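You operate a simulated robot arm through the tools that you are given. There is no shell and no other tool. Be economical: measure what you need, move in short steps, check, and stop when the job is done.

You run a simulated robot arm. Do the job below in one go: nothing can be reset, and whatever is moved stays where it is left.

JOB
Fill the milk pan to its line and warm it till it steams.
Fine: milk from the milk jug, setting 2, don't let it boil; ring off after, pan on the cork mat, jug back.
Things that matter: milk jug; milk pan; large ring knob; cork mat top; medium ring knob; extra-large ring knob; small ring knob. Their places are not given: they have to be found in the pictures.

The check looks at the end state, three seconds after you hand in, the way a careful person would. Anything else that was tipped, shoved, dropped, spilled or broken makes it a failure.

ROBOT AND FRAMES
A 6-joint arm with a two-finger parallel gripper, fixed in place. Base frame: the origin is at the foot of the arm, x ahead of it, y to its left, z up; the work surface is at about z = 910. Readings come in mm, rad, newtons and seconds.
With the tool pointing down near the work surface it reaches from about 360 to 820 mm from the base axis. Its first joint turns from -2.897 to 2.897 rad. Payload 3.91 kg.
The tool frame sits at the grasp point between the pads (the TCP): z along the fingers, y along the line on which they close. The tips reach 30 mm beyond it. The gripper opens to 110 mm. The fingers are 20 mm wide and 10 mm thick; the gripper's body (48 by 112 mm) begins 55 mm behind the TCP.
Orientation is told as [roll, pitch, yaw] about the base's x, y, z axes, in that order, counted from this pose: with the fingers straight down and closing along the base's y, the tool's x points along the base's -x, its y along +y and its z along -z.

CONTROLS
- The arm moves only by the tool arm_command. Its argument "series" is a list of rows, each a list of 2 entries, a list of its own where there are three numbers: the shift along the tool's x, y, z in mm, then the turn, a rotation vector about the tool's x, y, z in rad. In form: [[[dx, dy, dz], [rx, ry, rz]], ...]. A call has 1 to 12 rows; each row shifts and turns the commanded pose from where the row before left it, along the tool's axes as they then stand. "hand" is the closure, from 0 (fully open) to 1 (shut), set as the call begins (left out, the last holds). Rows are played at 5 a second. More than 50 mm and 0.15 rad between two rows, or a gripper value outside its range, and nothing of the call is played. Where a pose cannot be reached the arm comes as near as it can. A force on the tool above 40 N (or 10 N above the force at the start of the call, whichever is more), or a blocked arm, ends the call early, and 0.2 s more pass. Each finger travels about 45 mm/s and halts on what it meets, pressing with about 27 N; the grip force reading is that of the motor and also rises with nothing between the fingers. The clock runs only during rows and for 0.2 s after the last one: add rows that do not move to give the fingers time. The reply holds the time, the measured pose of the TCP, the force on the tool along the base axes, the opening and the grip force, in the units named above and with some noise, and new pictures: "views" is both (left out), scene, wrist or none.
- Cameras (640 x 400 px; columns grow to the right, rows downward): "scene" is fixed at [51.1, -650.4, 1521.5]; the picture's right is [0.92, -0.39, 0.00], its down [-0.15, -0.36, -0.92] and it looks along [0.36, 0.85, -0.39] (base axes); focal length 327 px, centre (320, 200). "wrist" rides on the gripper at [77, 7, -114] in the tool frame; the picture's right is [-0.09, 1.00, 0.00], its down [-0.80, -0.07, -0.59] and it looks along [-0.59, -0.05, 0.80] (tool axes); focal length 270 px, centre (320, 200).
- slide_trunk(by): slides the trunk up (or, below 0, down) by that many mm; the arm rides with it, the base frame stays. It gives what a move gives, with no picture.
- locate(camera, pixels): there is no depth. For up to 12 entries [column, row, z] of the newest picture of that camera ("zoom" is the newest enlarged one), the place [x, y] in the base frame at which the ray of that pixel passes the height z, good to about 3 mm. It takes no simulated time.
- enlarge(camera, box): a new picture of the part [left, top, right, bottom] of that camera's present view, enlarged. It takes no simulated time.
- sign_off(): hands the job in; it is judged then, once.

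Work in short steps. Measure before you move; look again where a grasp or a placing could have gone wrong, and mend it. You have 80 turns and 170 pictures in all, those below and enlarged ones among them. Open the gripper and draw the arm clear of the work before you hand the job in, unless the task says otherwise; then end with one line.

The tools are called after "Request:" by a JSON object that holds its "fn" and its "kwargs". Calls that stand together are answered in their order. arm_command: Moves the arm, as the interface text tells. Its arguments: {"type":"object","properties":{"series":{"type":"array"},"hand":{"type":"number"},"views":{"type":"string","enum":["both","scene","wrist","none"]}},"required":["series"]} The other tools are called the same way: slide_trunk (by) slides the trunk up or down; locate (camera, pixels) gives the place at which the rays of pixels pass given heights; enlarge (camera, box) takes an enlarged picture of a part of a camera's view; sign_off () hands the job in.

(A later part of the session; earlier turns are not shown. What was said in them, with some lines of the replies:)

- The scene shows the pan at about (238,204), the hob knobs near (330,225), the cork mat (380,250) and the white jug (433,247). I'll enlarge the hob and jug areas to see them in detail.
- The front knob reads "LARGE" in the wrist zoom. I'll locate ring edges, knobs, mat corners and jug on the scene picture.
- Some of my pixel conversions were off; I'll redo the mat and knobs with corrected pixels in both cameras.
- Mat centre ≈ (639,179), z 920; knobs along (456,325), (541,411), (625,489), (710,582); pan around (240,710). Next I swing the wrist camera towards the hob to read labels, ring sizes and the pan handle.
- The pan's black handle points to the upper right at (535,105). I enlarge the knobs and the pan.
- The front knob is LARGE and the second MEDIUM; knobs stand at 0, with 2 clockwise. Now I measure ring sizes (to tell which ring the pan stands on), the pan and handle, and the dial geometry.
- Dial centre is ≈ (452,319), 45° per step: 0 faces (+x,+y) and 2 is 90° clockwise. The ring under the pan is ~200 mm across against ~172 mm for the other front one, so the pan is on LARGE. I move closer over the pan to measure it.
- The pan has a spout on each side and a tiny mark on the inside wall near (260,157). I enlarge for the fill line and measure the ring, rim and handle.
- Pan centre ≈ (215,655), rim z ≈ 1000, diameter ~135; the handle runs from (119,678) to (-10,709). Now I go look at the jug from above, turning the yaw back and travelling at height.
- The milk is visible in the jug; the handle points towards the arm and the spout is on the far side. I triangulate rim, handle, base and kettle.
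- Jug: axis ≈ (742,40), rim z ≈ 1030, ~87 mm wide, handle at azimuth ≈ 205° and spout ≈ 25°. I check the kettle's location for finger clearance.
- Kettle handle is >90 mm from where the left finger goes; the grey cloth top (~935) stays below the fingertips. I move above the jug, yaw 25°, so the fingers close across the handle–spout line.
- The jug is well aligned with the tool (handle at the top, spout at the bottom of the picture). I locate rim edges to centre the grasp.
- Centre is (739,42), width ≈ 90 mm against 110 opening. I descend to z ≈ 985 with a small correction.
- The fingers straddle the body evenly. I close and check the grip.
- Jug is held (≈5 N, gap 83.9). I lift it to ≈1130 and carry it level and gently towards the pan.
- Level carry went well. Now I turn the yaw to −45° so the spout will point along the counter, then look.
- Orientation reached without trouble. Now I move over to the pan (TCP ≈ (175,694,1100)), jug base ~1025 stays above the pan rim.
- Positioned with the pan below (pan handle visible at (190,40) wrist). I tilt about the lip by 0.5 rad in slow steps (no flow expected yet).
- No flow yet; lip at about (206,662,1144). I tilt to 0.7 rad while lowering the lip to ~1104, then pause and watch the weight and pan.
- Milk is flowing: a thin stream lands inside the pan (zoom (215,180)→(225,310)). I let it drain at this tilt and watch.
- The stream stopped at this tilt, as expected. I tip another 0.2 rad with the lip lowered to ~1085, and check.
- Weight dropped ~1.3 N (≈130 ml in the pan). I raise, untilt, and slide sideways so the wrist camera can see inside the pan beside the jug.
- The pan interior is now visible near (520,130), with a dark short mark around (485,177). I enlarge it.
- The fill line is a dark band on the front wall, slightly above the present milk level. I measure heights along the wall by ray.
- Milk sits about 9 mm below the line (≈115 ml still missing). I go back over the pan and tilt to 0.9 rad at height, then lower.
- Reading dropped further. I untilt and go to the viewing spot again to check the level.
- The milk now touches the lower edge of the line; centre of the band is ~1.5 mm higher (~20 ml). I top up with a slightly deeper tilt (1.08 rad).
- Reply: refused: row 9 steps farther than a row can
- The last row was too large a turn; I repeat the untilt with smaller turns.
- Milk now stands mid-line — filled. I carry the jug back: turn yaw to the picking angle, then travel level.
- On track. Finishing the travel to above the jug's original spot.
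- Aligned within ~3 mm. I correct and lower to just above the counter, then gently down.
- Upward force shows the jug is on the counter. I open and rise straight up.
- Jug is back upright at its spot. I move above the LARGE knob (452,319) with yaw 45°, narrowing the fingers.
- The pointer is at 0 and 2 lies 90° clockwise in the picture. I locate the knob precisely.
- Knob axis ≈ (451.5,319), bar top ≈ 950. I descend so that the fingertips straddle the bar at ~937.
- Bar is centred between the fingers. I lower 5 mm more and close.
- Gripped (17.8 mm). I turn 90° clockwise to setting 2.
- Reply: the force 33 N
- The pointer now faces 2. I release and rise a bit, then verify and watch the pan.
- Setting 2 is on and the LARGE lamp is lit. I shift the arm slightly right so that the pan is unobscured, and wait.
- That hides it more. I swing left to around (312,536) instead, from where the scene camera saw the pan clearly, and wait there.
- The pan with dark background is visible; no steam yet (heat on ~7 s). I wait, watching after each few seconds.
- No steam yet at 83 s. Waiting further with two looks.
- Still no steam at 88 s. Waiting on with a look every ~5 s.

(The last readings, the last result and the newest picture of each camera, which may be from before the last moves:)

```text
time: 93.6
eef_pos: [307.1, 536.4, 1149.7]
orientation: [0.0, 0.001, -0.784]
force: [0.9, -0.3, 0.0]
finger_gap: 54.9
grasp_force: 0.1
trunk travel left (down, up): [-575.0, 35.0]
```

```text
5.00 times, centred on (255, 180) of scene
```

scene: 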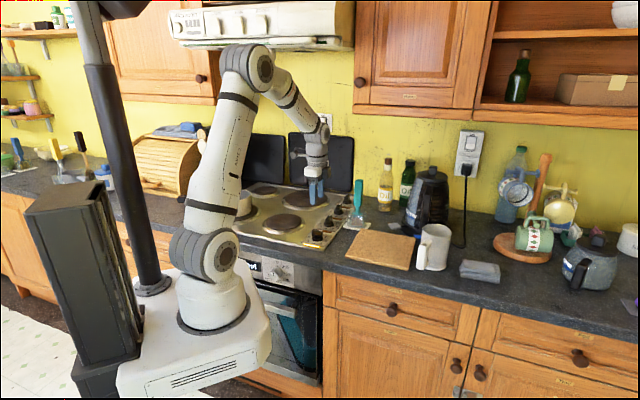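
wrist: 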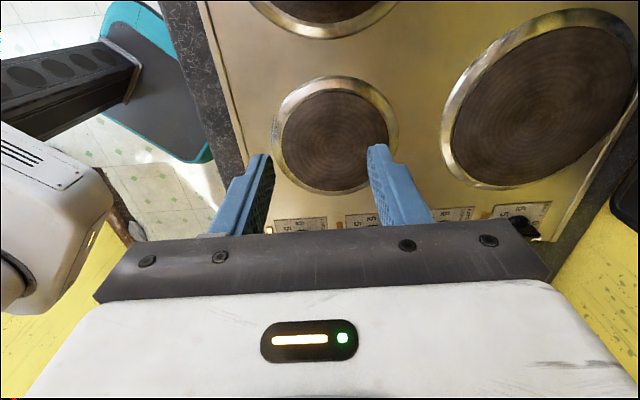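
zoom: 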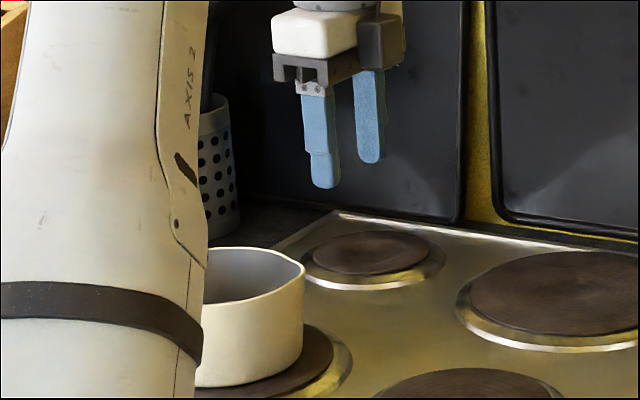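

Still none at 94 s; continuing to wait.

Request:
{"fn": "arm_command", "kwargs": {"series": [[[0, 0, 0], [0, 0, 0]], [[0, 0, 0], [0, 0, 0]], [[0, 0, 0], [0, 0, 0]], [[0, 0, 0], [0, 0, 0]], [[0, 0, 0], [0, 0, 0]], [[0, 0, 0], [0, 0, 0]], [[0, 0, 0], [0, 0, 0]], [[0, 0, 0], [0, 0, 0]], [[0, 0, 0], [0, 0, 0]], [[0, 0, 0], [0, 0, 0]], [[0, 0, 0], [0, 0, 0]], [[0, 0, 0], [0, 0, 0]]], "views": "none"}}

Request:
{"fn": "arm_command", "kwargs": {"series": [[[0, 0, 0], [0, 0, 0]], [[0, 0, 0], [0, 0, 0]], [[0, 0, 0], [0, 0, 0]], [[0, 0, 0], [0, 0, 0]], [[0, 0, 0], [0, 0, 0]], [[0, 0, 0], [0, 0, 0]], [[0, 0, 0], [0, 0, 0]], [[0, 0, 0], [0, 0, 0]], [[0, 0, 0], [0, 0, 0]], [[0, 0, 0], [0, 0, 0]], [[0, 0, 0], [0, 0, 0]], [[0, 0, 0], [0, 0, 0]]], "views": "none"}}

Request:
{"fn": "enlarge", "kwargs": {"camera": "scene", "box": [210, 140, 300, 220]}}

Request:
{"fn": "arm_command", "kwargs": {"series": [[[0, 0, 0], [0, 0, 0]], [[0, 0, 0], [0, 0, 0]], [[0, 0, 0], [0, 0, 0]], [[0, 0, 0], [0, 0, 0]], [[0, 0, 0], [0, 0, 0]], [[0, 0, 0], [0, 0, 0]], [[0, 0, 0], [0, 0, 0]], [[0, 0, 0], [0, 0, 0]], [[0, 0, 0], [0, 0, 0]], [[0, 0, 0], [0, 0, 0]], [[0, 0, 0], [0, 0, 0]], [[0, 0, 0], [0, 0, 0]]], "views": "none"}}

Request:
{"fn": "enlarge", "kwargs": {"camera": "scene", "box": [210, 140, 300, 220]}}

```text
time: 96.2
eef_pos: [308.9, 537.2, 1148.1]
orientation: [0.0, 0.002, -0.786]
force: [0.0, 0.6, -0.1]
finger_gap: 55.0
grasp_force: 0.0
trunk travel left (down, up): [-575.0, 35.0]
```

```text
time: 98.8
eef_pos: [308.5, 536.7, 1149.4]
orientation: [0.0, 0.001, -0.784]
force: [-0.5, 0.4, 0.8]
finger_gap: 55.1
grasp_force: 0.0
trunk travel left (down, up): [-575.0, 35.0]
```

```text
5.00 times, centred on (255, 180) of scene
```

zoom: 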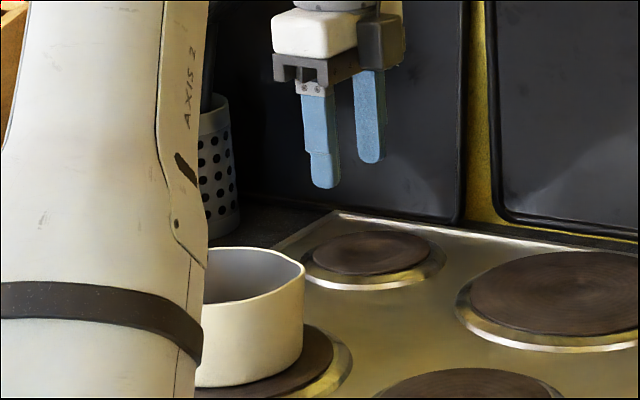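

```text
time: 101.4
eef_pos: [306.6, 537.4, 1149.4]
orientation: [0.0, 0.003, -0.784]
force: [-0.8, -0.1, 0.3]
finger_gap: 54.8
grasp_force: 0.0
trunk travel left (down, up): [-575.0, 35.0]
```

```text
5.00 times, centred on (255, 180) of scene
```

zoom: 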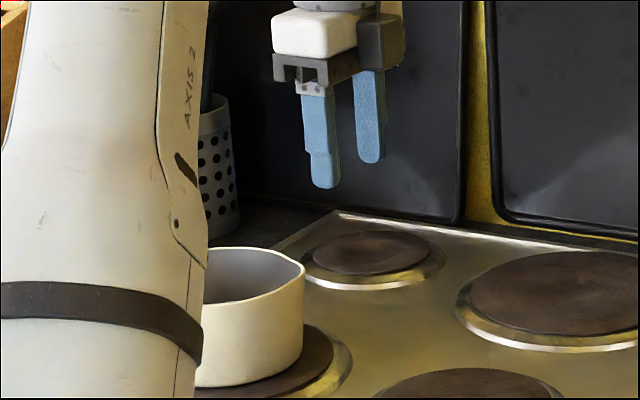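

30 s of heat with no steam seen. I shift to the earlier viewing spot so that the wrist camera looks into the pan directly while waiting.

Request:
{"fn": "arm_command", "kwargs": {"series": [[[34, -30.5, 0], [0, 0, 0]], [[34, -30.5, 0], [0, 0, 0]], [[34, -30.5, 0], [0, 0, 0]], [[34, -30.5, 0], [0, 0, 0]], [[34, -30.5, 0], [0, 0, 0]], [[34, -30.5, 0], [0, 0, 0]], [[0, 0, 0], [0, 0, 0]], [[0, 0, 0], [0, 0, 0]], [[0, 0, 0], [0, 0, 0]], [[0, 0, 0], [0, 0, 0]], [[0, 0, 0], [0, 0, 0]], [[0, 0, 0], [0, 0, 0]]]}}

Request:
{"fn": "enlarge", "kwargs": {"camera": "wrist", "box": [420, 40, 640, 215]}}

```text
time: 104.0
eef_pos: [35.6, 550.6, 1145.2]
orientation: [-0.001, 0.001, -0.786]
force: [0.8, -0.5, 0.1]
finger_gap: 54.8
grasp_force: 0.1
trunk travel left (down, up): [-575.0, 35.0]
```

scene: 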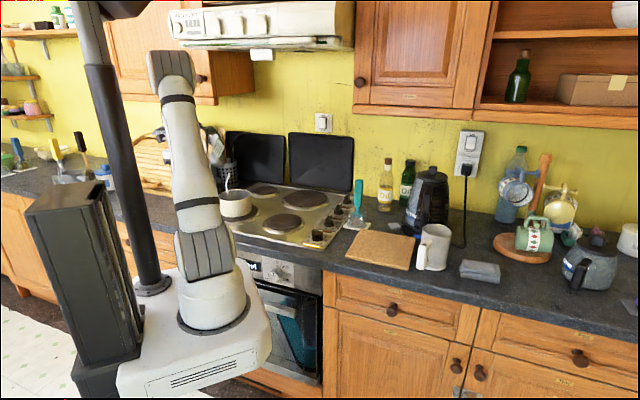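
wrist: 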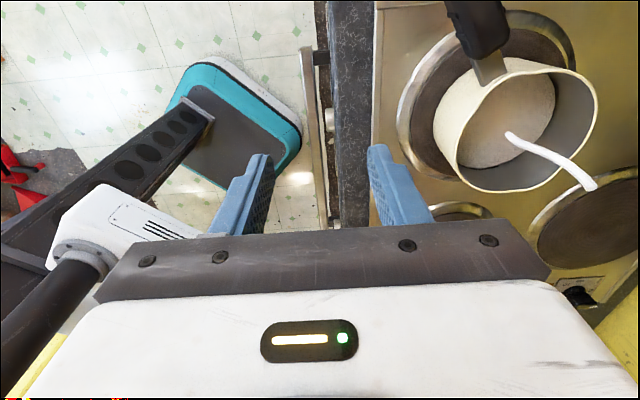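

```text
2.29 times, centred on (530, 128) of wrist
```

zoom: 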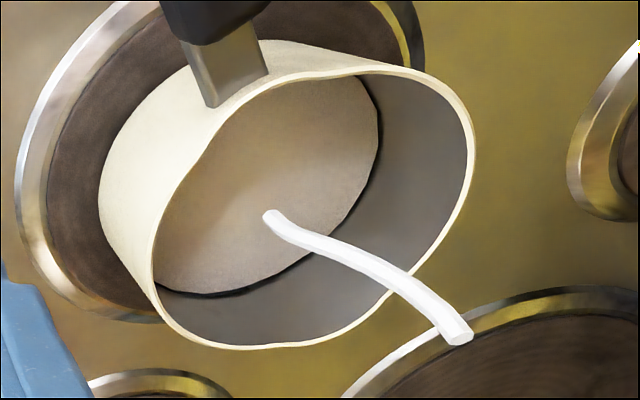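

A white steam wisp now rises from the pan (wrist (555,155), scene (227,182)). I go straight to the knob to turn the ring off.

Request:
{"fn": "arm_command", "kwargs": {"series": [[[-45.8, 13, 4.4], [0, 0, 0]], [[-45.8, 13, 4.4], [0, 0, 0]], [[-45.8, 13, 4.4], [0, 0, 0]], [[-45.8, 13, 4.4], [0, 0, 0]], [[-45.8, 13, 4.4], [0, 0, 0]], [[-45.8, 13, 4.4], [0, 0, 0]], [[-45.8, 13, 4.4], [0, 0, 0]], [[-45.8, 13, 4.4], [0, 0, 0]], [[-45.8, 13, 4.4], [0, 0, 0]], [[-45.8, 13, 4.4], [0, 0, 0]], [[0, 0, 0], [0, 0, 0]]], "views": "none"}}

```text
time: 106.4
eef_pos: [449.2, 319.5, 1104.8]
orientation: [0.001, 0.002, -0.786]
force: [-0.3, -0.4, -0.3]
finger_gap: 55.0
grasp_force: 0.1
trunk travel left (down, up): [-575.0, 35.0]
```

Over the knob. Descend to 965 and close on the bar.

Request:
{"fn": "arm_command", "kwargs": {"series": [[[-1.4, 1, 40], [0, 0, 0]], [[0, 0, 40], [0, 0, 0]], [[0, 0, 32], [0, 0, 0]], [[0, 0, 18], [0, 0, 0]], [[0, 0, 9], [0, 0, 0]], [[0, 0, 0], [0, 0, 0]]], "views": "none"}}

Request:
{"fn": "arm_command", "kwargs": {"series": [[[0, 0, 0], [0, 0, 0]], [[0, 0, 0], [0, 0, 0]], [[0, 0, 0], [0, 0, 0]], [[0, 0, 0], [0, 0, 0]]], "hand": 1, "views": "wrist"}}

```text
time: 107.8
eef_pos: [449.7, 318.1, 966.9]
orientation: [0.0, 0.001, -0.786]
force: [0.1, -0.7, -0.4]
finger_gap: 54.9
grasp_force: 0.0
trunk travel left (down, up): [-575.0, 35.0]
```

```text
time: 108.8
eef_pos: [450.8, 319.2, 967.1]
orientation: [0.001, 0.004, -0.785]
force: [5.3, 6.4, -0.1]
finger_gap: 18.1
grasp_force: 44.9
trunk travel left (down, up): [-575.0, 35.0]
```

wrist: 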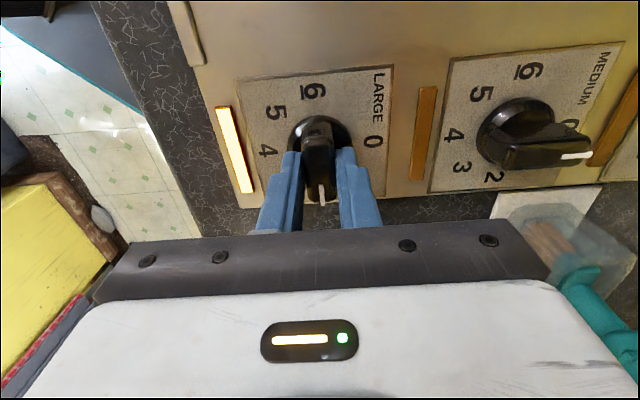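

Gripped. Turn back 90° counter-clockwise to 0.

Request:
{"fn": "arm_command", "kwargs": {"series": [[[0, 0, 0], [0, 0, -0.143]], [[0, 0, 0], [0, 0, -0.143]], [[0, 0, 0], [0, 0, -0.143]], [[0, 0, 0], [0, 0, -0.143]], [[0, 0, 0], [0, 0, -0.143]], [[0, 0, 0], [0, 0, -0.143]], [[0, 0, 0], [0, 0, -0.143]], [[0, 0, 0], [0, 0, -0.143]], [[0, 0, 0], [0, 0, -0.143]], [[0, 0, 0], [0, 0, -0.143]], [[0, 0, 0], [0, 0, -0.141]], [[0, 0, 0], [0, 0, 0]]], "views": "none"}}

Request:
{"fn": "arm_command", "kwargs": {"series": [[[0, 0, 0], [0, 0, 0]], [[0, 0, 0], [0, 0, 0]], [[0, 0, 0], [0, 0, 0]], [[0, 0, -20], [0, 0, 0]], [[0, 0, -40], [0, 0, 0]], [[0, 0, -40], [0, 0, 0]], [[0, 0, -40], [0, 0, 0]], [[0, 0, -40], [0, 0, 0]]], "hand": 0.5}}

Request:
{"fn": "enlarge", "kwargs": {"camera": "wrist", "box": [220, 30, 420, 180]}}

```text
time: 110.6
eef_pos: [452.8, 318.8, 967.2]
orientation: [0.002, -0.005, 0.331]
force: [-3.2, 11.7, -0.2]
finger_gap: 17.9
grasp_force: 44.4
trunk travel left (down, up): [-575.0, 35.0]
stopped in row 9: the force on the tool passed its limit (the readings are from after the stop); the commanded pose is now the measured one
```

```text
time: 112.4
eef_pos: [451.0, 317.0, 1148.4]
orientation: [0.004, -0.006, 0.333]
force: [-0.7, 0.5, 0.2]
finger_gap: 55.2
grasp_force: 0.1
trunk travel left (down, up): [-575.0, 35.0]
```

scene: 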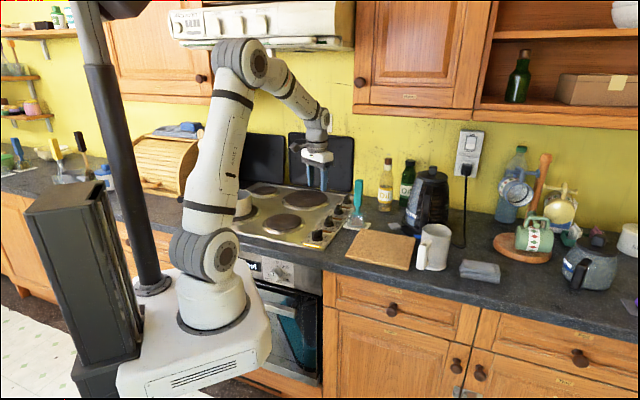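
wrist: 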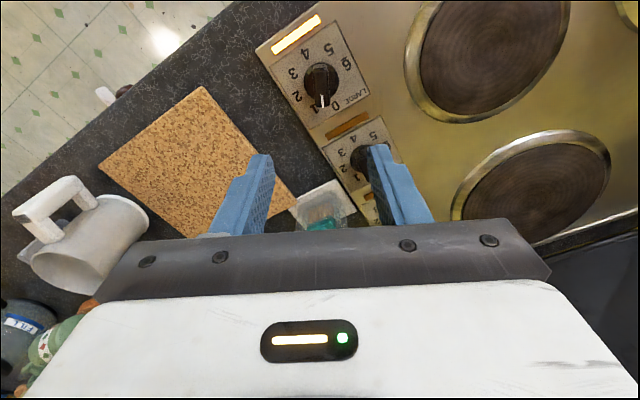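

```text
2.67 times, centred on (320, 105) of wrist
```

zoom: 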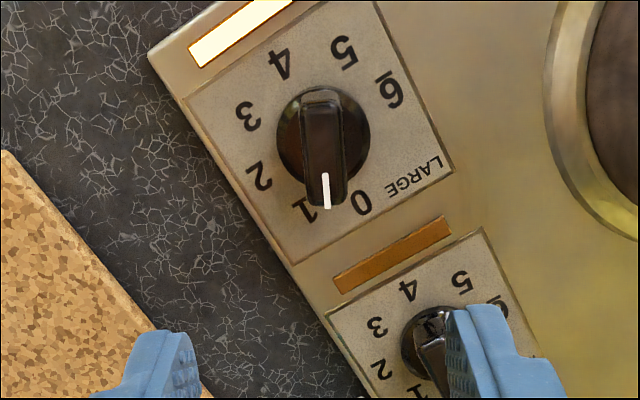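

The turn was cut short by the force limit near 0.5 (lamp still lit). I go down again at this yaw, regrip, and finish the turn in smaller steps.

Request:
{"fn": "arm_command", "kwargs": {"series": [[[-1.1, 1.7, 40], [-0.004, 0.006, 0]], [[0, 0, 45], [0, 0, 0]], [[0, 0, 45], [0, 0, 0]], [[0, 0, 30], [0, 0, 0]], [[0, 0, 15], [0, 0, 0]], [[0, 0, 7], [0, 0, 0]], [[0, 0, 0], [0, 0, 0]]], "views": "none"}}

Request:
{"fn": "arm_command", "kwargs": {"series": [[[0, 0, 0], [0, 0, 0]], [[0, 0, 0], [0, 0, 0]], [[0, 0, 0], [0, 0, 0]], [[0, 0, 0], [0, 0, 0]]], "hand": 1, "views": "none"}}

Request:
{"fn": "arm_command", "kwargs": {"series": [[[0, 0, 0], [0, 0, -0.076]], [[0, 0, 0], [0, 0, -0.076]], [[0, 0, 0], [0, 0, -0.076]], [[0, 0, 0], [0, 0, -0.076]], [[0, 0, 0], [0, 0, -0.076]], [[0, 0, 0], [0, 0, -0.075]], [[0, 0, 0], [0, 0, 0]]], "views": "wrist"}}

```text
time: 114.0
eef_pos: [450.9, 320.5, 965.4]
orientation: [0.007, 0.001, 0.332]
force: [-0.6, 0.2, -0.3]
finger_gap: 55.3
grasp_force: 0.1
trunk travel left (down, up): [-575.0, 35.0]
```

```text
time: 115.0
eef_pos: [452.2, 321.2, 965.4]
orientation: [0.007, 0.001, 0.331]
force: [3.4, -6.7, 0.0]
finger_gap: 17.9
grasp_force: 45.0
trunk travel left (down, up): [-575.0, 35.0]
```

```text
time: 116.6
eef_pos: [451.3, 320.2, 965.6]
orientation: [0.009, -0.004, 0.787]
force: [-0.5, 4.8, 4.2]
finger_gap: 17.8
grasp_force: 44.9
trunk travel left (down, up): [-575.0, 35.0]
```

wrist: 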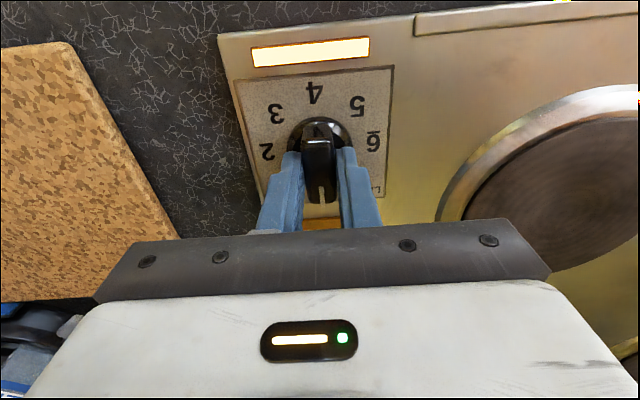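

Pointer should be at 0, yet the lamp is still lit. I release, rise and look closely.

Request:
{"fn": "arm_command", "kwargs": {"series": [[[0, 0, 0], [0, 0, 0]], [[0, 0, 0], [0, 0, 0]], [[0, 0, -10], [0, 0, 0]], [[0, 0, -40], [0, 0, 0]], [[0, 0, -40], [0, 0, 0]], [[0, 0, -40], [0, 0, 0]]], "hand": 0.5, "views": "both"}}

Request:
{"fn": "enlarge", "kwargs": {"camera": "wrist", "box": [240, 0, 420, 135]}}

Request:
{"fn": "enlarge", "kwargs": {"camera": "scene", "box": [220, 150, 370, 250]}}

```text
time: 118.0
eef_pos: [451.0, 321.8, 1098.4]
orientation: [0.007, -0.001, 0.787]
force: [0.2, -0.1, 0.9]
finger_gap: 55.0
grasp_force: 0.0
trunk travel left (down, up): [-575.0, 35.0]
```

scene: 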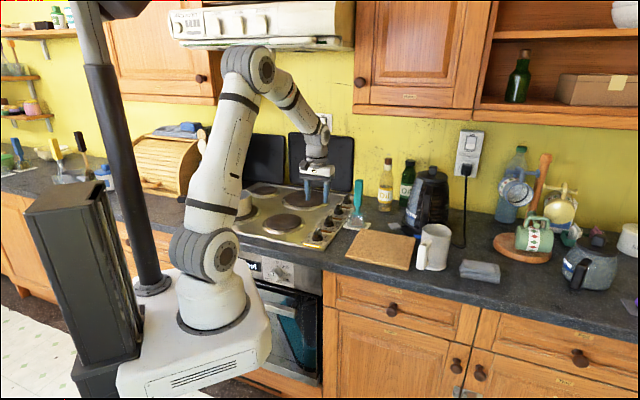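
wrist: 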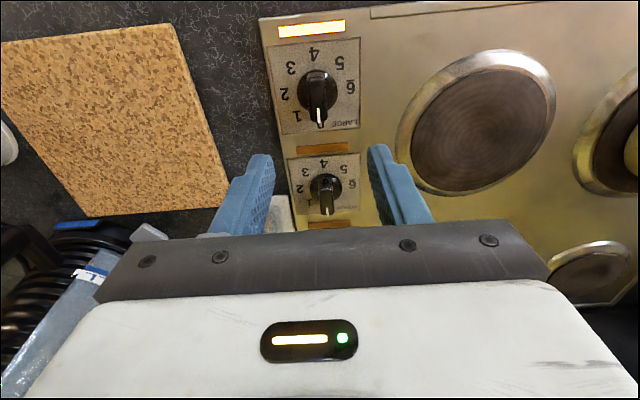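

```text
2.96 times, centred on (330, 68) of wrist
```

zoom: 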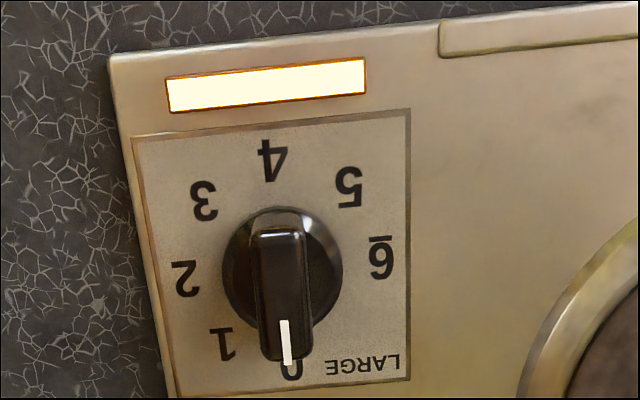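

```text
4.00 times, centred on (295, 200) of scene
```

zoom: 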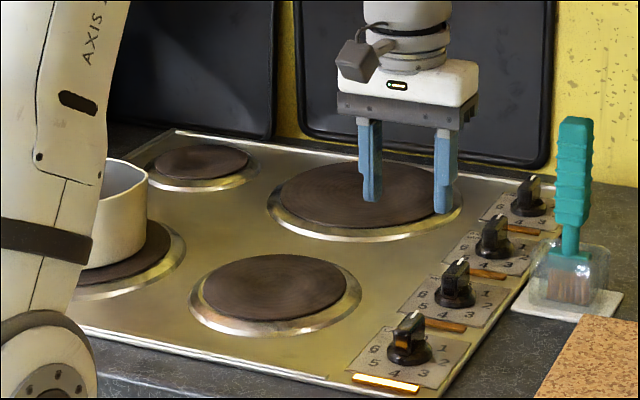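

The pointer sits at (or within a degree or two of) 0 but the lamp is lit. I regrip and nudge a little further counter-clockwise against the stop to be sure.

Request:
{"fn": "arm_command", "kwargs": {"series": [[[1, -1.5, 40], [-0.007, 0, 0]], [[0, 0, 45], [0, 0, 0]], [[0, 0, 30], [0, 0, 0]], [[0, 0, 12], [0, 0, 0]], [[0, 0, 6], [0, 0, 0]], [[0, 0, 0], [0, 0, 0]]], "views": "none"}}

Request:
{"fn": "arm_command", "kwargs": {"series": [[[0, 0, 0], [0, 0, 0]], [[0, 0, 0], [0, 0, 0]], [[0, 0, 0], [0, 0, 0]], [[0, 0, 0], [0, 0, -0.025]], [[0, 0, 0], [0, 0, -0.025]], [[0, 0, 0], [0, 0, -0.02]], [[0, 0, 0], [0, 0, 0]]], "hand": 1, "views": "wrist"}}

```text
time: 119.4
eef_pos: [450.5, 319.5, 963.9]
orientation: [0.016, -0.001, 0.787]
force: [0.5, -0.2, 0.4]
finger_gap: 54.8
grasp_force: 0.0
trunk travel left (down, up): [-575.0, 35.0]
```

```text
time: 121.0
eef_pos: [450.5, 320.0, 962.1]
orientation: [0.016, 0.001, 0.857]
force: [-1.7, -6.6, -11.8]
finger_gap: 19.1
grasp_force: 45.5
trunk travel left (down, up): [-575.0, 35.0]
```

wrist: 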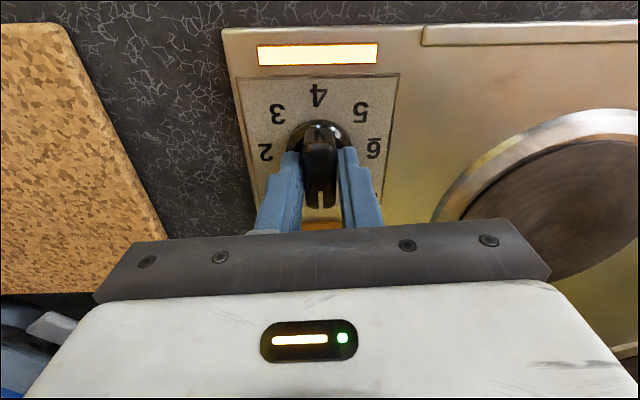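

The fingers slipped round the bar (gap 19.1) while the knob stayed: it is at its stop, 0; the lamp must be a residual-heat lamp. I release, rise, and turn to yaw −0.244, square to the pan handle.

Request:
{"fn": "arm_command", "kwargs": {"series": [[[0, 0, 0], [0, 0, 0]], [[0, 0, 0], [0, 0, 0]], [[0, 0, -20], [0, 0, 0]], [[0, 0, -45], [-0.008, 0, 0]], [[0, 0, -45], [0, 0, 0.1]], [[0, 0, -45], [0, 0, 0.14]], [[0, 0, 0], [0, 0, 0.145]], [[0, 0, 0], [0, 0, 0.145]], [[0, 0, 0], [0, 0, 0.145]], [[0, 0, 0], [0, 0, 0.145]], [[0, 0, 0], [0, 0, 0.145]], [[0, 0, 0], [0, 0, 0.135]]], "hand": 0.5, "views": "none"}}

Request:
{"fn": "arm_command", "kwargs": {"series": [[[38.4, 24.3, 0], [0, 0, 0]], [[38.4, 24.3, 0], [0, 0, 0]], [[38.4, 24.3, 0], [0, 0, 0]], [[38.4, 24.3, 0], [0, 0, 0]], [[38.4, 24.3, 0], [0, 0, 0]], [[38.4, 24.3, 0], [0, 0, 0]], [[38.4, 24.3, 0], [0, 0, 0]], [[38.4, 24.3, 0], [0, 0, 0]], [[38.4, 24.3, 0], [0, 0, 0]], [[38.4, 24.3, 0], [0, 0, 0]], [[38.4, 24.3, 0], [0, 0, 0]], [[0, 0, 0], [0, 0, 0]]]}}

Request:
{"fn": "enlarge", "kwargs": {"camera": "wrist", "box": [200, 40, 440, 220]}}

```text
time: 123.6
eef_pos: [452.3, 316.9, 1117.8]
orientation: [0.015, 0.019, -0.247]
force: [-0.4, 0.9, 0.4]
finger_gap: 54.8
grasp_force: 0.0
trunk travel left (down, up): [-575.0, 35.0]
```

```text
time: 126.2
eef_pos: [113.3, 681.6, 1128.3]
orientation: [0.012, 0.019, -0.245]
force: [-0.2, 0.2, 0.4]
finger_gap: 54.8
grasp_force: 0.1
trunk travel left (down, up): [-575.0, 35.0]
```

scene: 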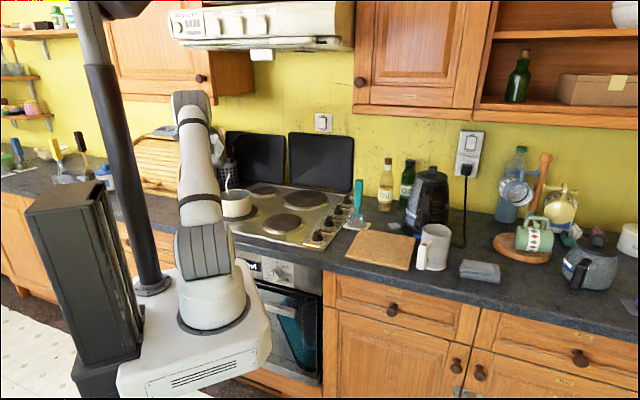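
wrist: 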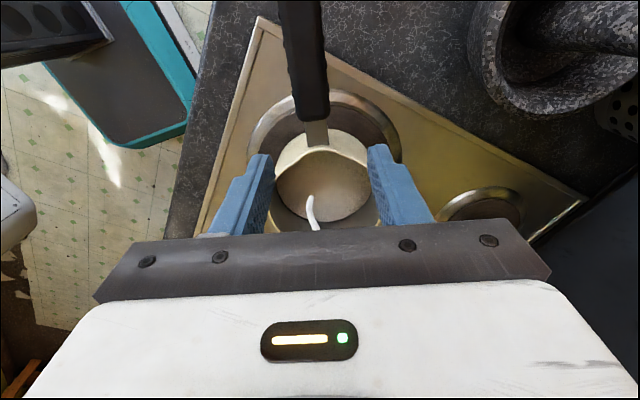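

```text
2.22 times, centred on (320, 130) of wrist
```

zoom: 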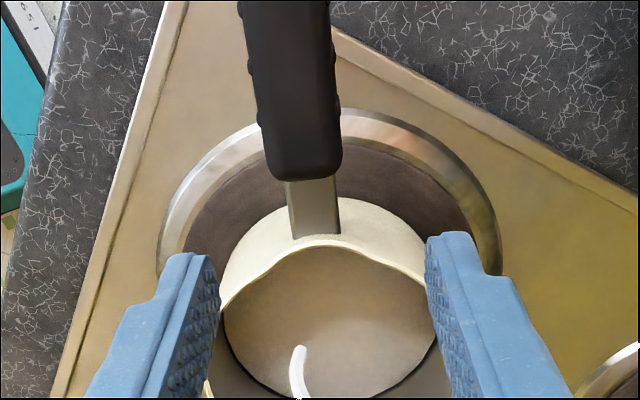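

Still steaming. I locate the handle at several heights to triangulate with the earlier view (start (119,678) @990, end (−10,709) @990).

Request:
{"fn": "locate", "kwargs": {"camera": "wrist", "pixels": [[312.5, 120, 970], [312.5, 120, 980], [312.5, 120, 990], [312.5, 120, 1000], [312.5, 120, 1010], [305.6, 53.5, 990], [302, 0, 990], [293, 105, 990], [329, 102, 990]]}}

Request:
{"fn": "enlarge", "kwargs": {"camera": "scene", "box": [190, 160, 290, 220]}}

```text
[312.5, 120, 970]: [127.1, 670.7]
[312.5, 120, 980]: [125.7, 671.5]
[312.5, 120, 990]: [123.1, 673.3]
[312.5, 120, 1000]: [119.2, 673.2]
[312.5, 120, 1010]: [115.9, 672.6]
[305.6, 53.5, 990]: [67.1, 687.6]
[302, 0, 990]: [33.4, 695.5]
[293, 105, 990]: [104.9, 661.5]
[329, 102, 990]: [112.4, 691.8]
```

```text
6.40 times, centred on (240, 190) of scene
```

zoom: 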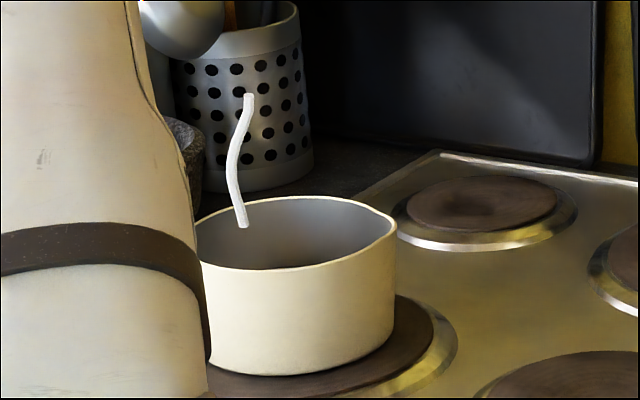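

Handle start ≈ (121,674), z top ≈ 990, azimuth ≈ 166°. I'll grip at (109,677), levelling the tool, descending to z ≈ 981 with the 55 mm gap.

Request:
{"fn": "arm_command", "kwargs": {"series": [[[3.1, -5.5, 10], [0.012, -0.019, 0]], [[0, 0, 40], [0, 0, 0]], [[0, 0, 40], [0, 0, 0]], [[0, 0, 30], [0, 0, 0]], [[0, 0, 18], [0, 0, 0]], [[0, 0, 9], [0, 0, 0]], [[0, 0, 0], [0, 0, 0]]]}}

Request:
{"fn": "enlarge", "kwargs": {"camera": "wrist", "box": [220, 60, 420, 230]}}

```text
time: 127.8
eef_pos: [104.9, 671.3, 983.0]
orientation: [-0.001, 0.001, -0.243]
force: [-0.2, -0.3, -0.1]
finger_gap: 55.2
grasp_force: 0.0
trunk travel left (down, up): [-575.0, 35.0]
```

scene: 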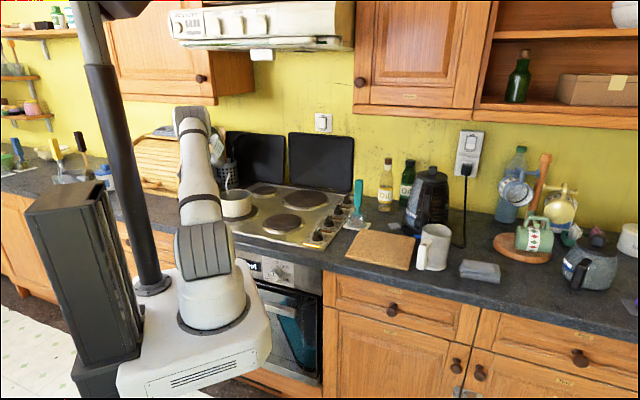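
wrist: 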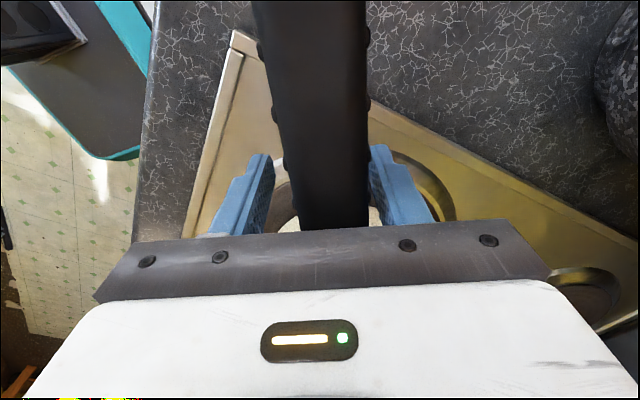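

```text
2.35 times, centred on (320, 145) of wrist
```

zoom: 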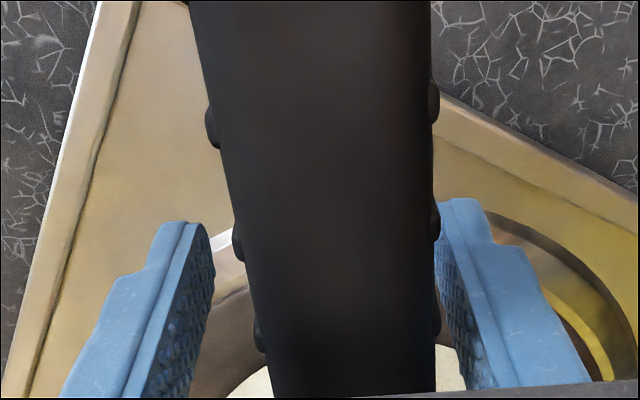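

The handle sits a bit higher (top ≈ 1008) and ~5 mm to the +y side. I shift by 5 mm, raise to ≈ 993 and close.

Request:
{"fn": "arm_command", "kwargs": {"series": [[[0, 5, -9], [0, 0, 0]], [[0, 0, 0], [0, 0, 0]]], "views": "none"}}

Request:
{"fn": "arm_command", "kwargs": {"series": [[[0, 0, 0], [0, 0, 0]], [[0, 0, 0], [0, 0, 0]], [[0, 0, 0], [0, 0, 0]], [[0, 0, 0], [0, 0, 0]], [[0, 0, 0], [0, 0, 0]]], "hand": 1}}

Request:
{"fn": "enlarge", "kwargs": {"camera": "scene", "box": [190, 160, 290, 220]}}

```text
time: 128.4
eef_pos: [105.0, 677.5, 990.7]
orientation: [0.001, 0.0, -0.244]
force: [-0.3, 0.2, -0.8]
finger_gap: 55.1
grasp_force: 0.0
trunk travel left (down, up): [-575.0, 35.0]
```

```text
time: 129.6
eef_pos: [105.6, 678.0, 990.5]
orientation: [-0.001, 0.0, -0.246]
force: [0.2, 1.9, 0.3]
finger_gap: 30.6
grasp_force: 26.5
trunk travel left (down, up): [-575.0, 35.0]
```

scene: 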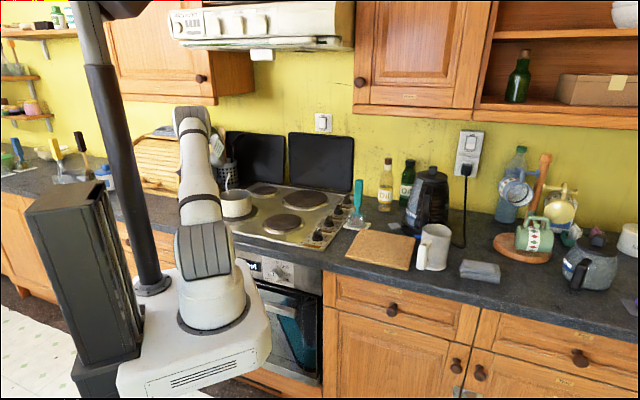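
wrist: 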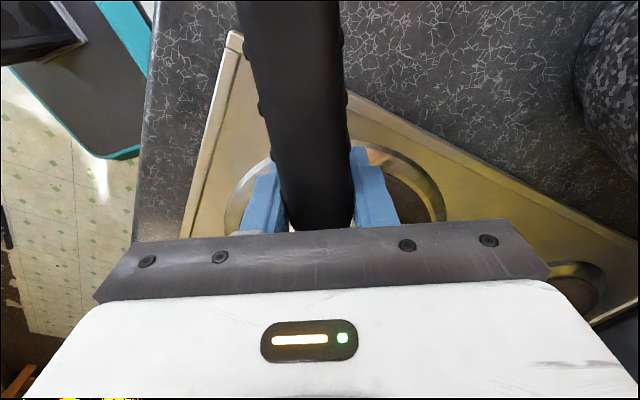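

```text
6.40 times, centred on (240, 190) of scene
```

zoom: 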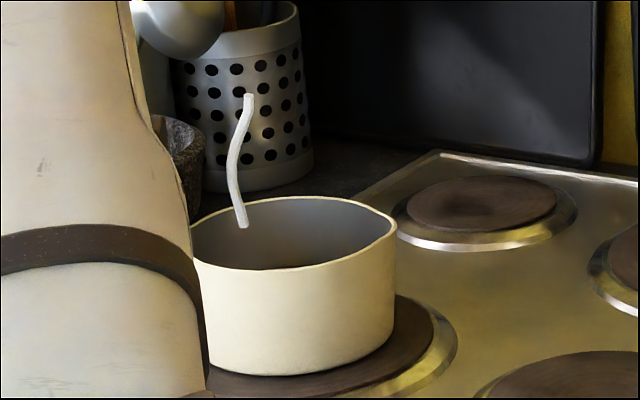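

Handle gripped (30.6 mm). I lift just 8 mm and check whether the pan droops.

Request:
{"fn": "arm_command", "kwargs": {"series": [[[0, 0, -2], [0, 0, 0]], [[0, 0, -3], [0, 0, 0]], [[0, 0, -3], [0, 0, 0]], [[0, 0, 0], [0, 0, 0]], [[0, 0, 0], [0, 0, 0]]], "views": "none"}}

Request:
{"fn": "enlarge", "kwargs": {"camera": "scene", "box": [190, 160, 290, 220]}}

```text
time: 130.8
eef_pos: [104.3, 679.8, 998.7]
orientation: [0.0, 0.0, -0.244]
force: [-0.1, 0.7, -8.7]
finger_gap: 29.9
grasp_force: 27.0
trunk travel left (down, up): [-575.0, 35.0]
```

```text
6.40 times, centred on (240, 190) of scene
```

zoom: 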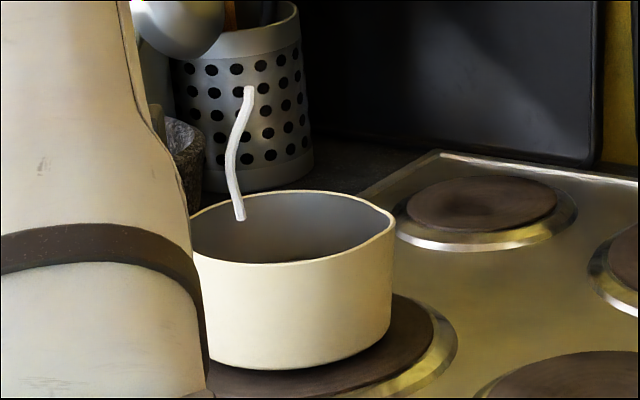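

About 8.7 N carried and the pan rose level. I continue lifting slowly.

Request:
{"fn": "arm_command", "kwargs": {"series": [[[0, 0, -5], [0, 0, 0]], [[0, 0, -8], [0, 0, 0]], [[0, 0, -10], [0, 0, 0]], [[0, 0, -12], [0, 0, 0]], [[0, 0, -12], [0, 0, 0]], [[0, 0, -10], [0, 0, 0]], [[0, 0, -8], [0, 0, 0]], [[0, 0, -4], [0, 0, 0]], [[0, 0, 0], [0, 0, 0]]], "views": "none"}}

Request:
{"fn": "enlarge", "kwargs": {"camera": "scene", "box": [190, 150, 290, 220]}}

```text
time: 132.8
eef_pos: [105.3, 680.0, 1066.8]
orientation: [0.0, 0.001, -0.244]
force: [-0.2, -0.6, -8.4]
finger_gap: 29.7
grasp_force: 26.8
trunk travel left (down, up): [-575.0, 35.0]
```

```text
5.71 times, centred on (240, 185) of scene
```

zoom: 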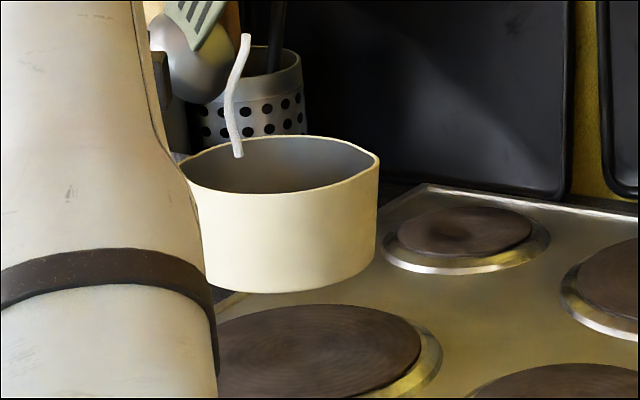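

Pan is level and clear (bottom ≈ 998). I carry it gently towards the mat.

Request:
{"fn": "arm_command", "kwargs": {"series": [[[-10.8, -6.8, 0], [0, 0, 0]], [[-21.5, -13.6, 0], [0, 0, 0]], [[-26.9, -17, 0], [0, 0, 0]], [[-26.9, -17, 0], [0, 0, 0]], [[-26.9, -17, 0], [0, 0, 0]], [[-26.9, -17, 0], [0, 0, 0]], [[-26.9, -17, 0], [0, 0, 0]], [[-26.9, -17, 0], [0, 0, 0]], [[-26.9, -17, 0], [0, 0, 0]], [[-26.9, -17, 0], [0, 0, 0]], [[-26.9, -17, 0], [0, 0, 0]], [[-26.9, -17, 0], [0, 0, 0]]], "views": "scene"}}

Request:
{"fn": "arm_command", "kwargs": {"series": [[[-26.9, -17, 0], [0, 0, 0]], [[-26.9, -17, 0], [0, 0, 0]], [[-26.9, -17, 0], [0, 0, 0]], [[-26.9, -17, 0], [0, 0, 0]], [[-26.9, -17, 0], [0, 0, 0]], [[-26.9, -17, 0], [0, 0, 0]], [[-26.9, -17, 0], [0, 0, 0]], [[-21.5, -13.6, 0], [0, 0, 0]], [[-16.1, -10.2, 0], [0, 0, 0]], [[-10.8, -6.8, 0], [0, 0, 0.07]], [[0, 0, 0], [0, 0, 0.07]], [[0, 0, 0], [0, 0, 0.06]]]}}

```text
time: 135.4
eef_pos: [350.8, 421.6, 1064.9]
orientation: [0.0, 0.001, -0.244]
force: [-0.3, -0.5, -7.7]
finger_gap: 30.0
grasp_force: 27.0
trunk travel left (down, up): [-575.0, 35.0]
```

scene: 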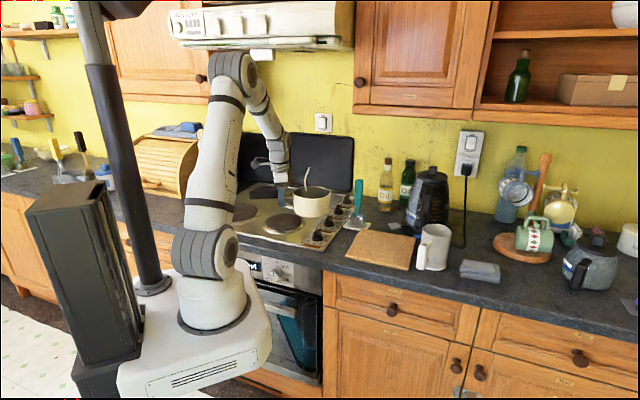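

```text
time: 138.0
eef_pos: [545.2, 218.5, 1067.0]
orientation: [-0.001, 0.0, -0.444]
force: [0.4, -0.4, -7.9]
finger_gap: 29.9
grasp_force: 26.7
trunk travel left (down, up): [-575.0, 35.0]
```

scene: 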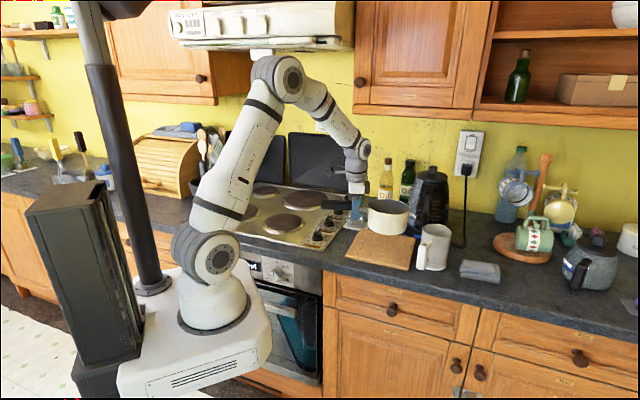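
wrist: 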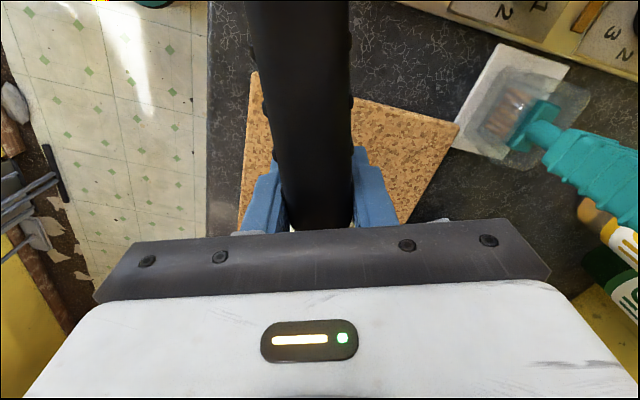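

Arrived over the mat. I check the pan's position and level before lowering.

Request:
{"fn": "enlarge", "kwargs": {"camera": "scene", "box": [330, 160, 450, 280]}}

Request:
{"fn": "locate", "kwargs": {"camera": "scene", "pixels": [[367, 208, 1076], [409, 210, 1076], [388, 207, 1076], [388, 235, 998]]}}

```text
3.33 times, centred on (390, 220) of scene
```

zoom: 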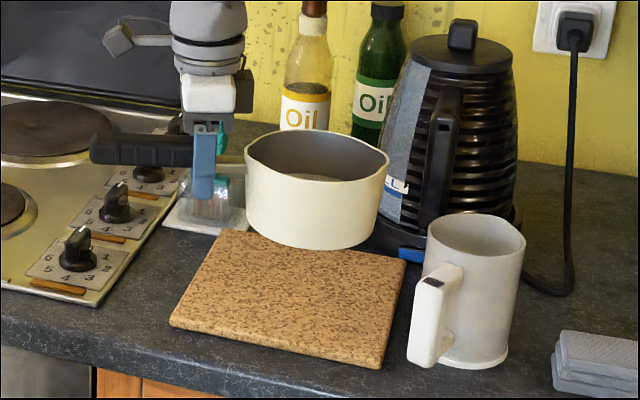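

```text
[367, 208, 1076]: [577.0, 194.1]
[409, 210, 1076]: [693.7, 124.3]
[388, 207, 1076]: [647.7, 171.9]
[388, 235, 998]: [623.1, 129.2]
```

The pan is level and centred over the mat (rim centre ≈ (645,172)). I lower it gently onto the cork.

Request:
{"fn": "arm_command", "kwargs": {"series": [[[0, 0, 10], [0, 0, 0]], [[0, 0, 15], [0, 0, 0]], [[0, 0, 15], [0, 0, 0]], [[0, 0, 15], [0, 0, 0]], [[0, 0, 10], [0, 0, 0]], [[0, 0, 5], [0, 0, 0]], [[0, 0, 3], [0, 0, 0]], [[0, 0, 2], [0, 0, 0]], [[0, 0, 2], [0, 0, 0]], [[0, 0, 0], [0, 0, 0]]], "views": "none"}}

Request:
{"fn": "enlarge", "kwargs": {"camera": "scene", "box": [330, 160, 450, 280]}}

```text
time: 140.2
eef_pos: [545.8, 217.1, 991.1]
orientation: [0.002, 0.0, -0.443]
force: [-0.8, 0.2, -7.5]
finger_gap: 29.8
grasp_force: 27.4
trunk travel left (down, up): [-575.0, 35.0]
```

```text
3.33 times, centred on (390, 220) of scene
```

zoom: 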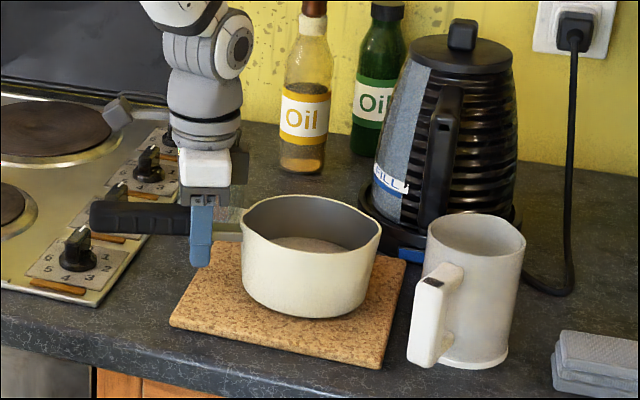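

Still hanging (−7.5 N), just above the mat; the LARGE lamp is now out. I lower in small steps until the weight transfers.

Request:
{"fn": "arm_command", "kwargs": {"series": [[[0, 0, 1.5], [0, 0, 0]], [[0, 0, 1.5], [0, 0, 0]], [[0, 0, 1], [0, 0, 0]], [[0, 0, 0], [0, 0, 0]]], "views": "none"}}

```text
time: 141.2
eef_pos: [545.0, 220.7, 985.1]
orientation: [0.003, 0.001, -0.444]
force: [-3.1, 2.6, 4.0]
finger_gap: 29.6
grasp_force: 27.2
trunk travel left (down, up): [-575.0, 35.0]
```

Force turned to +4 N: the pan stands on the mat. I open and rise straight up.

Request:
{"fn": "arm_command", "kwargs": {"series": [[[0, 0, 0], [0, 0, 0]], [[0, 0, 0], [0, 0, 0]], [[0, 0, 0], [0, 0, 0]], [[0, 0, -10], [0, 0, 0]], [[0, 0, -30], [0, 0, 0]], [[0, 0, -40], [0, 0, 0]], [[0, 0, -40], [0, 0, 0]], [[0, 0, -40], [0, 0, 0]]], "hand": 0.4}}

Request:
{"fn": "enlarge", "kwargs": {"camera": "scene", "box": [300, 160, 460, 280]}}

Request:
{"fn": "enlarge", "kwargs": {"camera": "wrist", "box": [220, 60, 460, 230]}}

```text
time: 143.0
eef_pos: [544.9, 216.8, 1146.5]
orientation: [0.001, 0.001, -0.444]
force: [0.1, -0.5, -0.1]
finger_gap: 66.4
grasp_force: 0.0
trunk travel left (down, up): [-575.0, 35.0]
```

scene: 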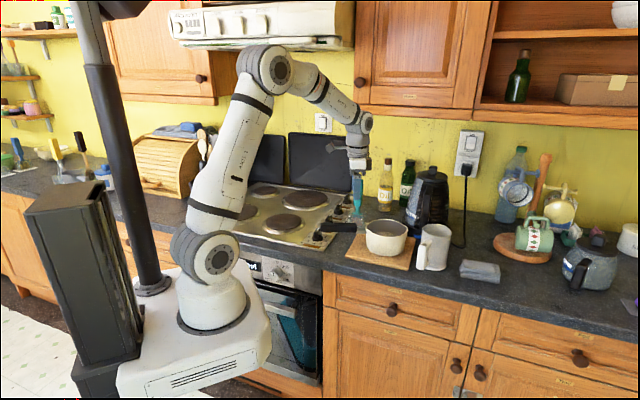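
wrist: 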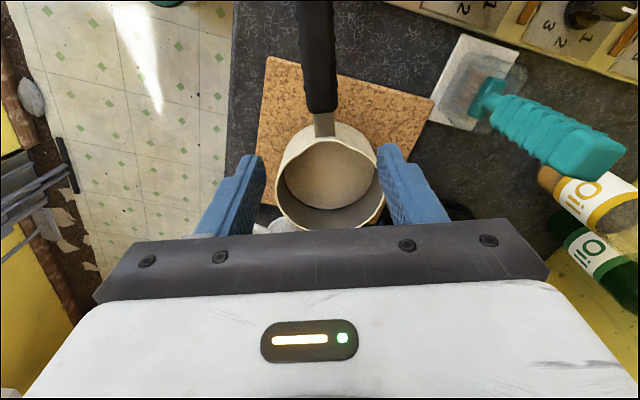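

```text
3.33 times, centred on (380, 220) of scene
```

zoom: 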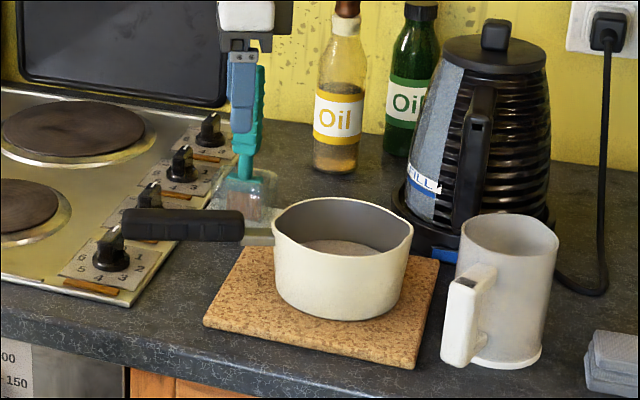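

```text
2.35 times, centred on (340, 145) of wrist
```

zoom: 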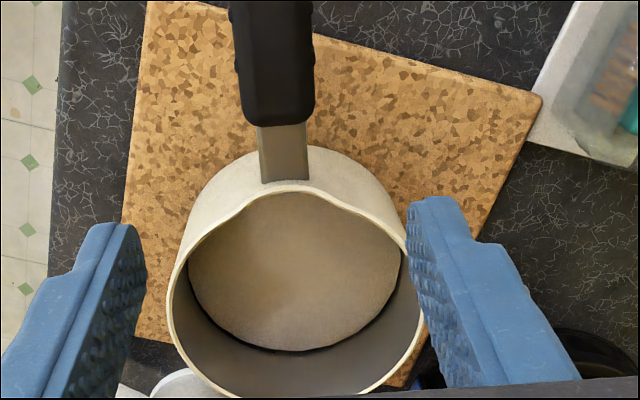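

The pan is flat on the cork mat, jug in place, knob at 0 and lamp out. I open fully, draw the arm up and back, and take a last look.

Request:
{"fn": "arm_command", "kwargs": {"series": [[[0, 0, -40], [0, 0, 0]], [[26, -17, -26], [0, 0, 0]], [[26, -17, -26], [0, 0, 0]], [[26, -17, -26], [0, 0, 0]], [[26, -17, -20], [0, 0, 0]], [[0, 0, 0], [0, 0, 0]]], "hand": 0}}

Request:
{"fn": "enlarge", "kwargs": {"camera": "scene", "box": [210, 170, 370, 270]}}

```text
time: 144.4
eef_pos: [424.6, 202.8, 1280.9]
orientation: [-0.001, -0.001, -0.444]
force: [-0.2, -0.3, -0.3]
finger_gap: 109.7
grasp_force: 0.1
trunk travel left (down, up): [-575.0, 35.0]
```

scene: 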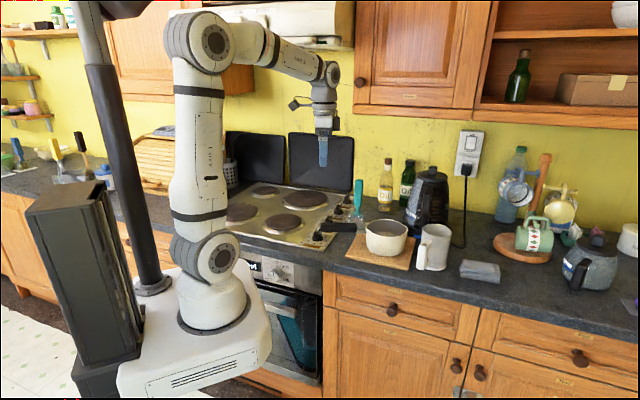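
wrist: 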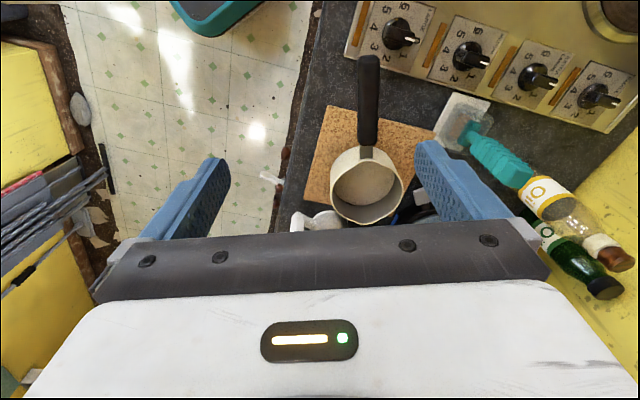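

```text
4.00 times, centred on (290, 220) of scene
```

zoom: 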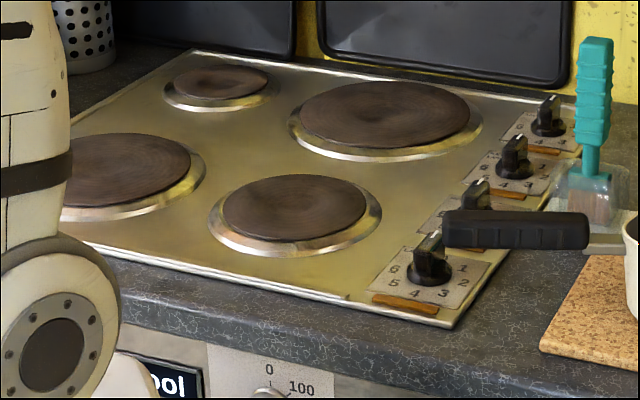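

All four knobs are at 0 with the lamps out, no spills are visible, the pan is on the mat, the jug is back, and the arm is clear. I hand in.

Request:
{"fn": "sign_off", "kwargs": {}}

```text
The job is handed in.
```

The pan is filled to its line and stands on the cork mat; the milk was heated at setting 2 until it steamed and I saw no boiling, though the steam had stopped by the time the pan reached the mat. The large ring is off with its lamp out, and the jug is back in its place.
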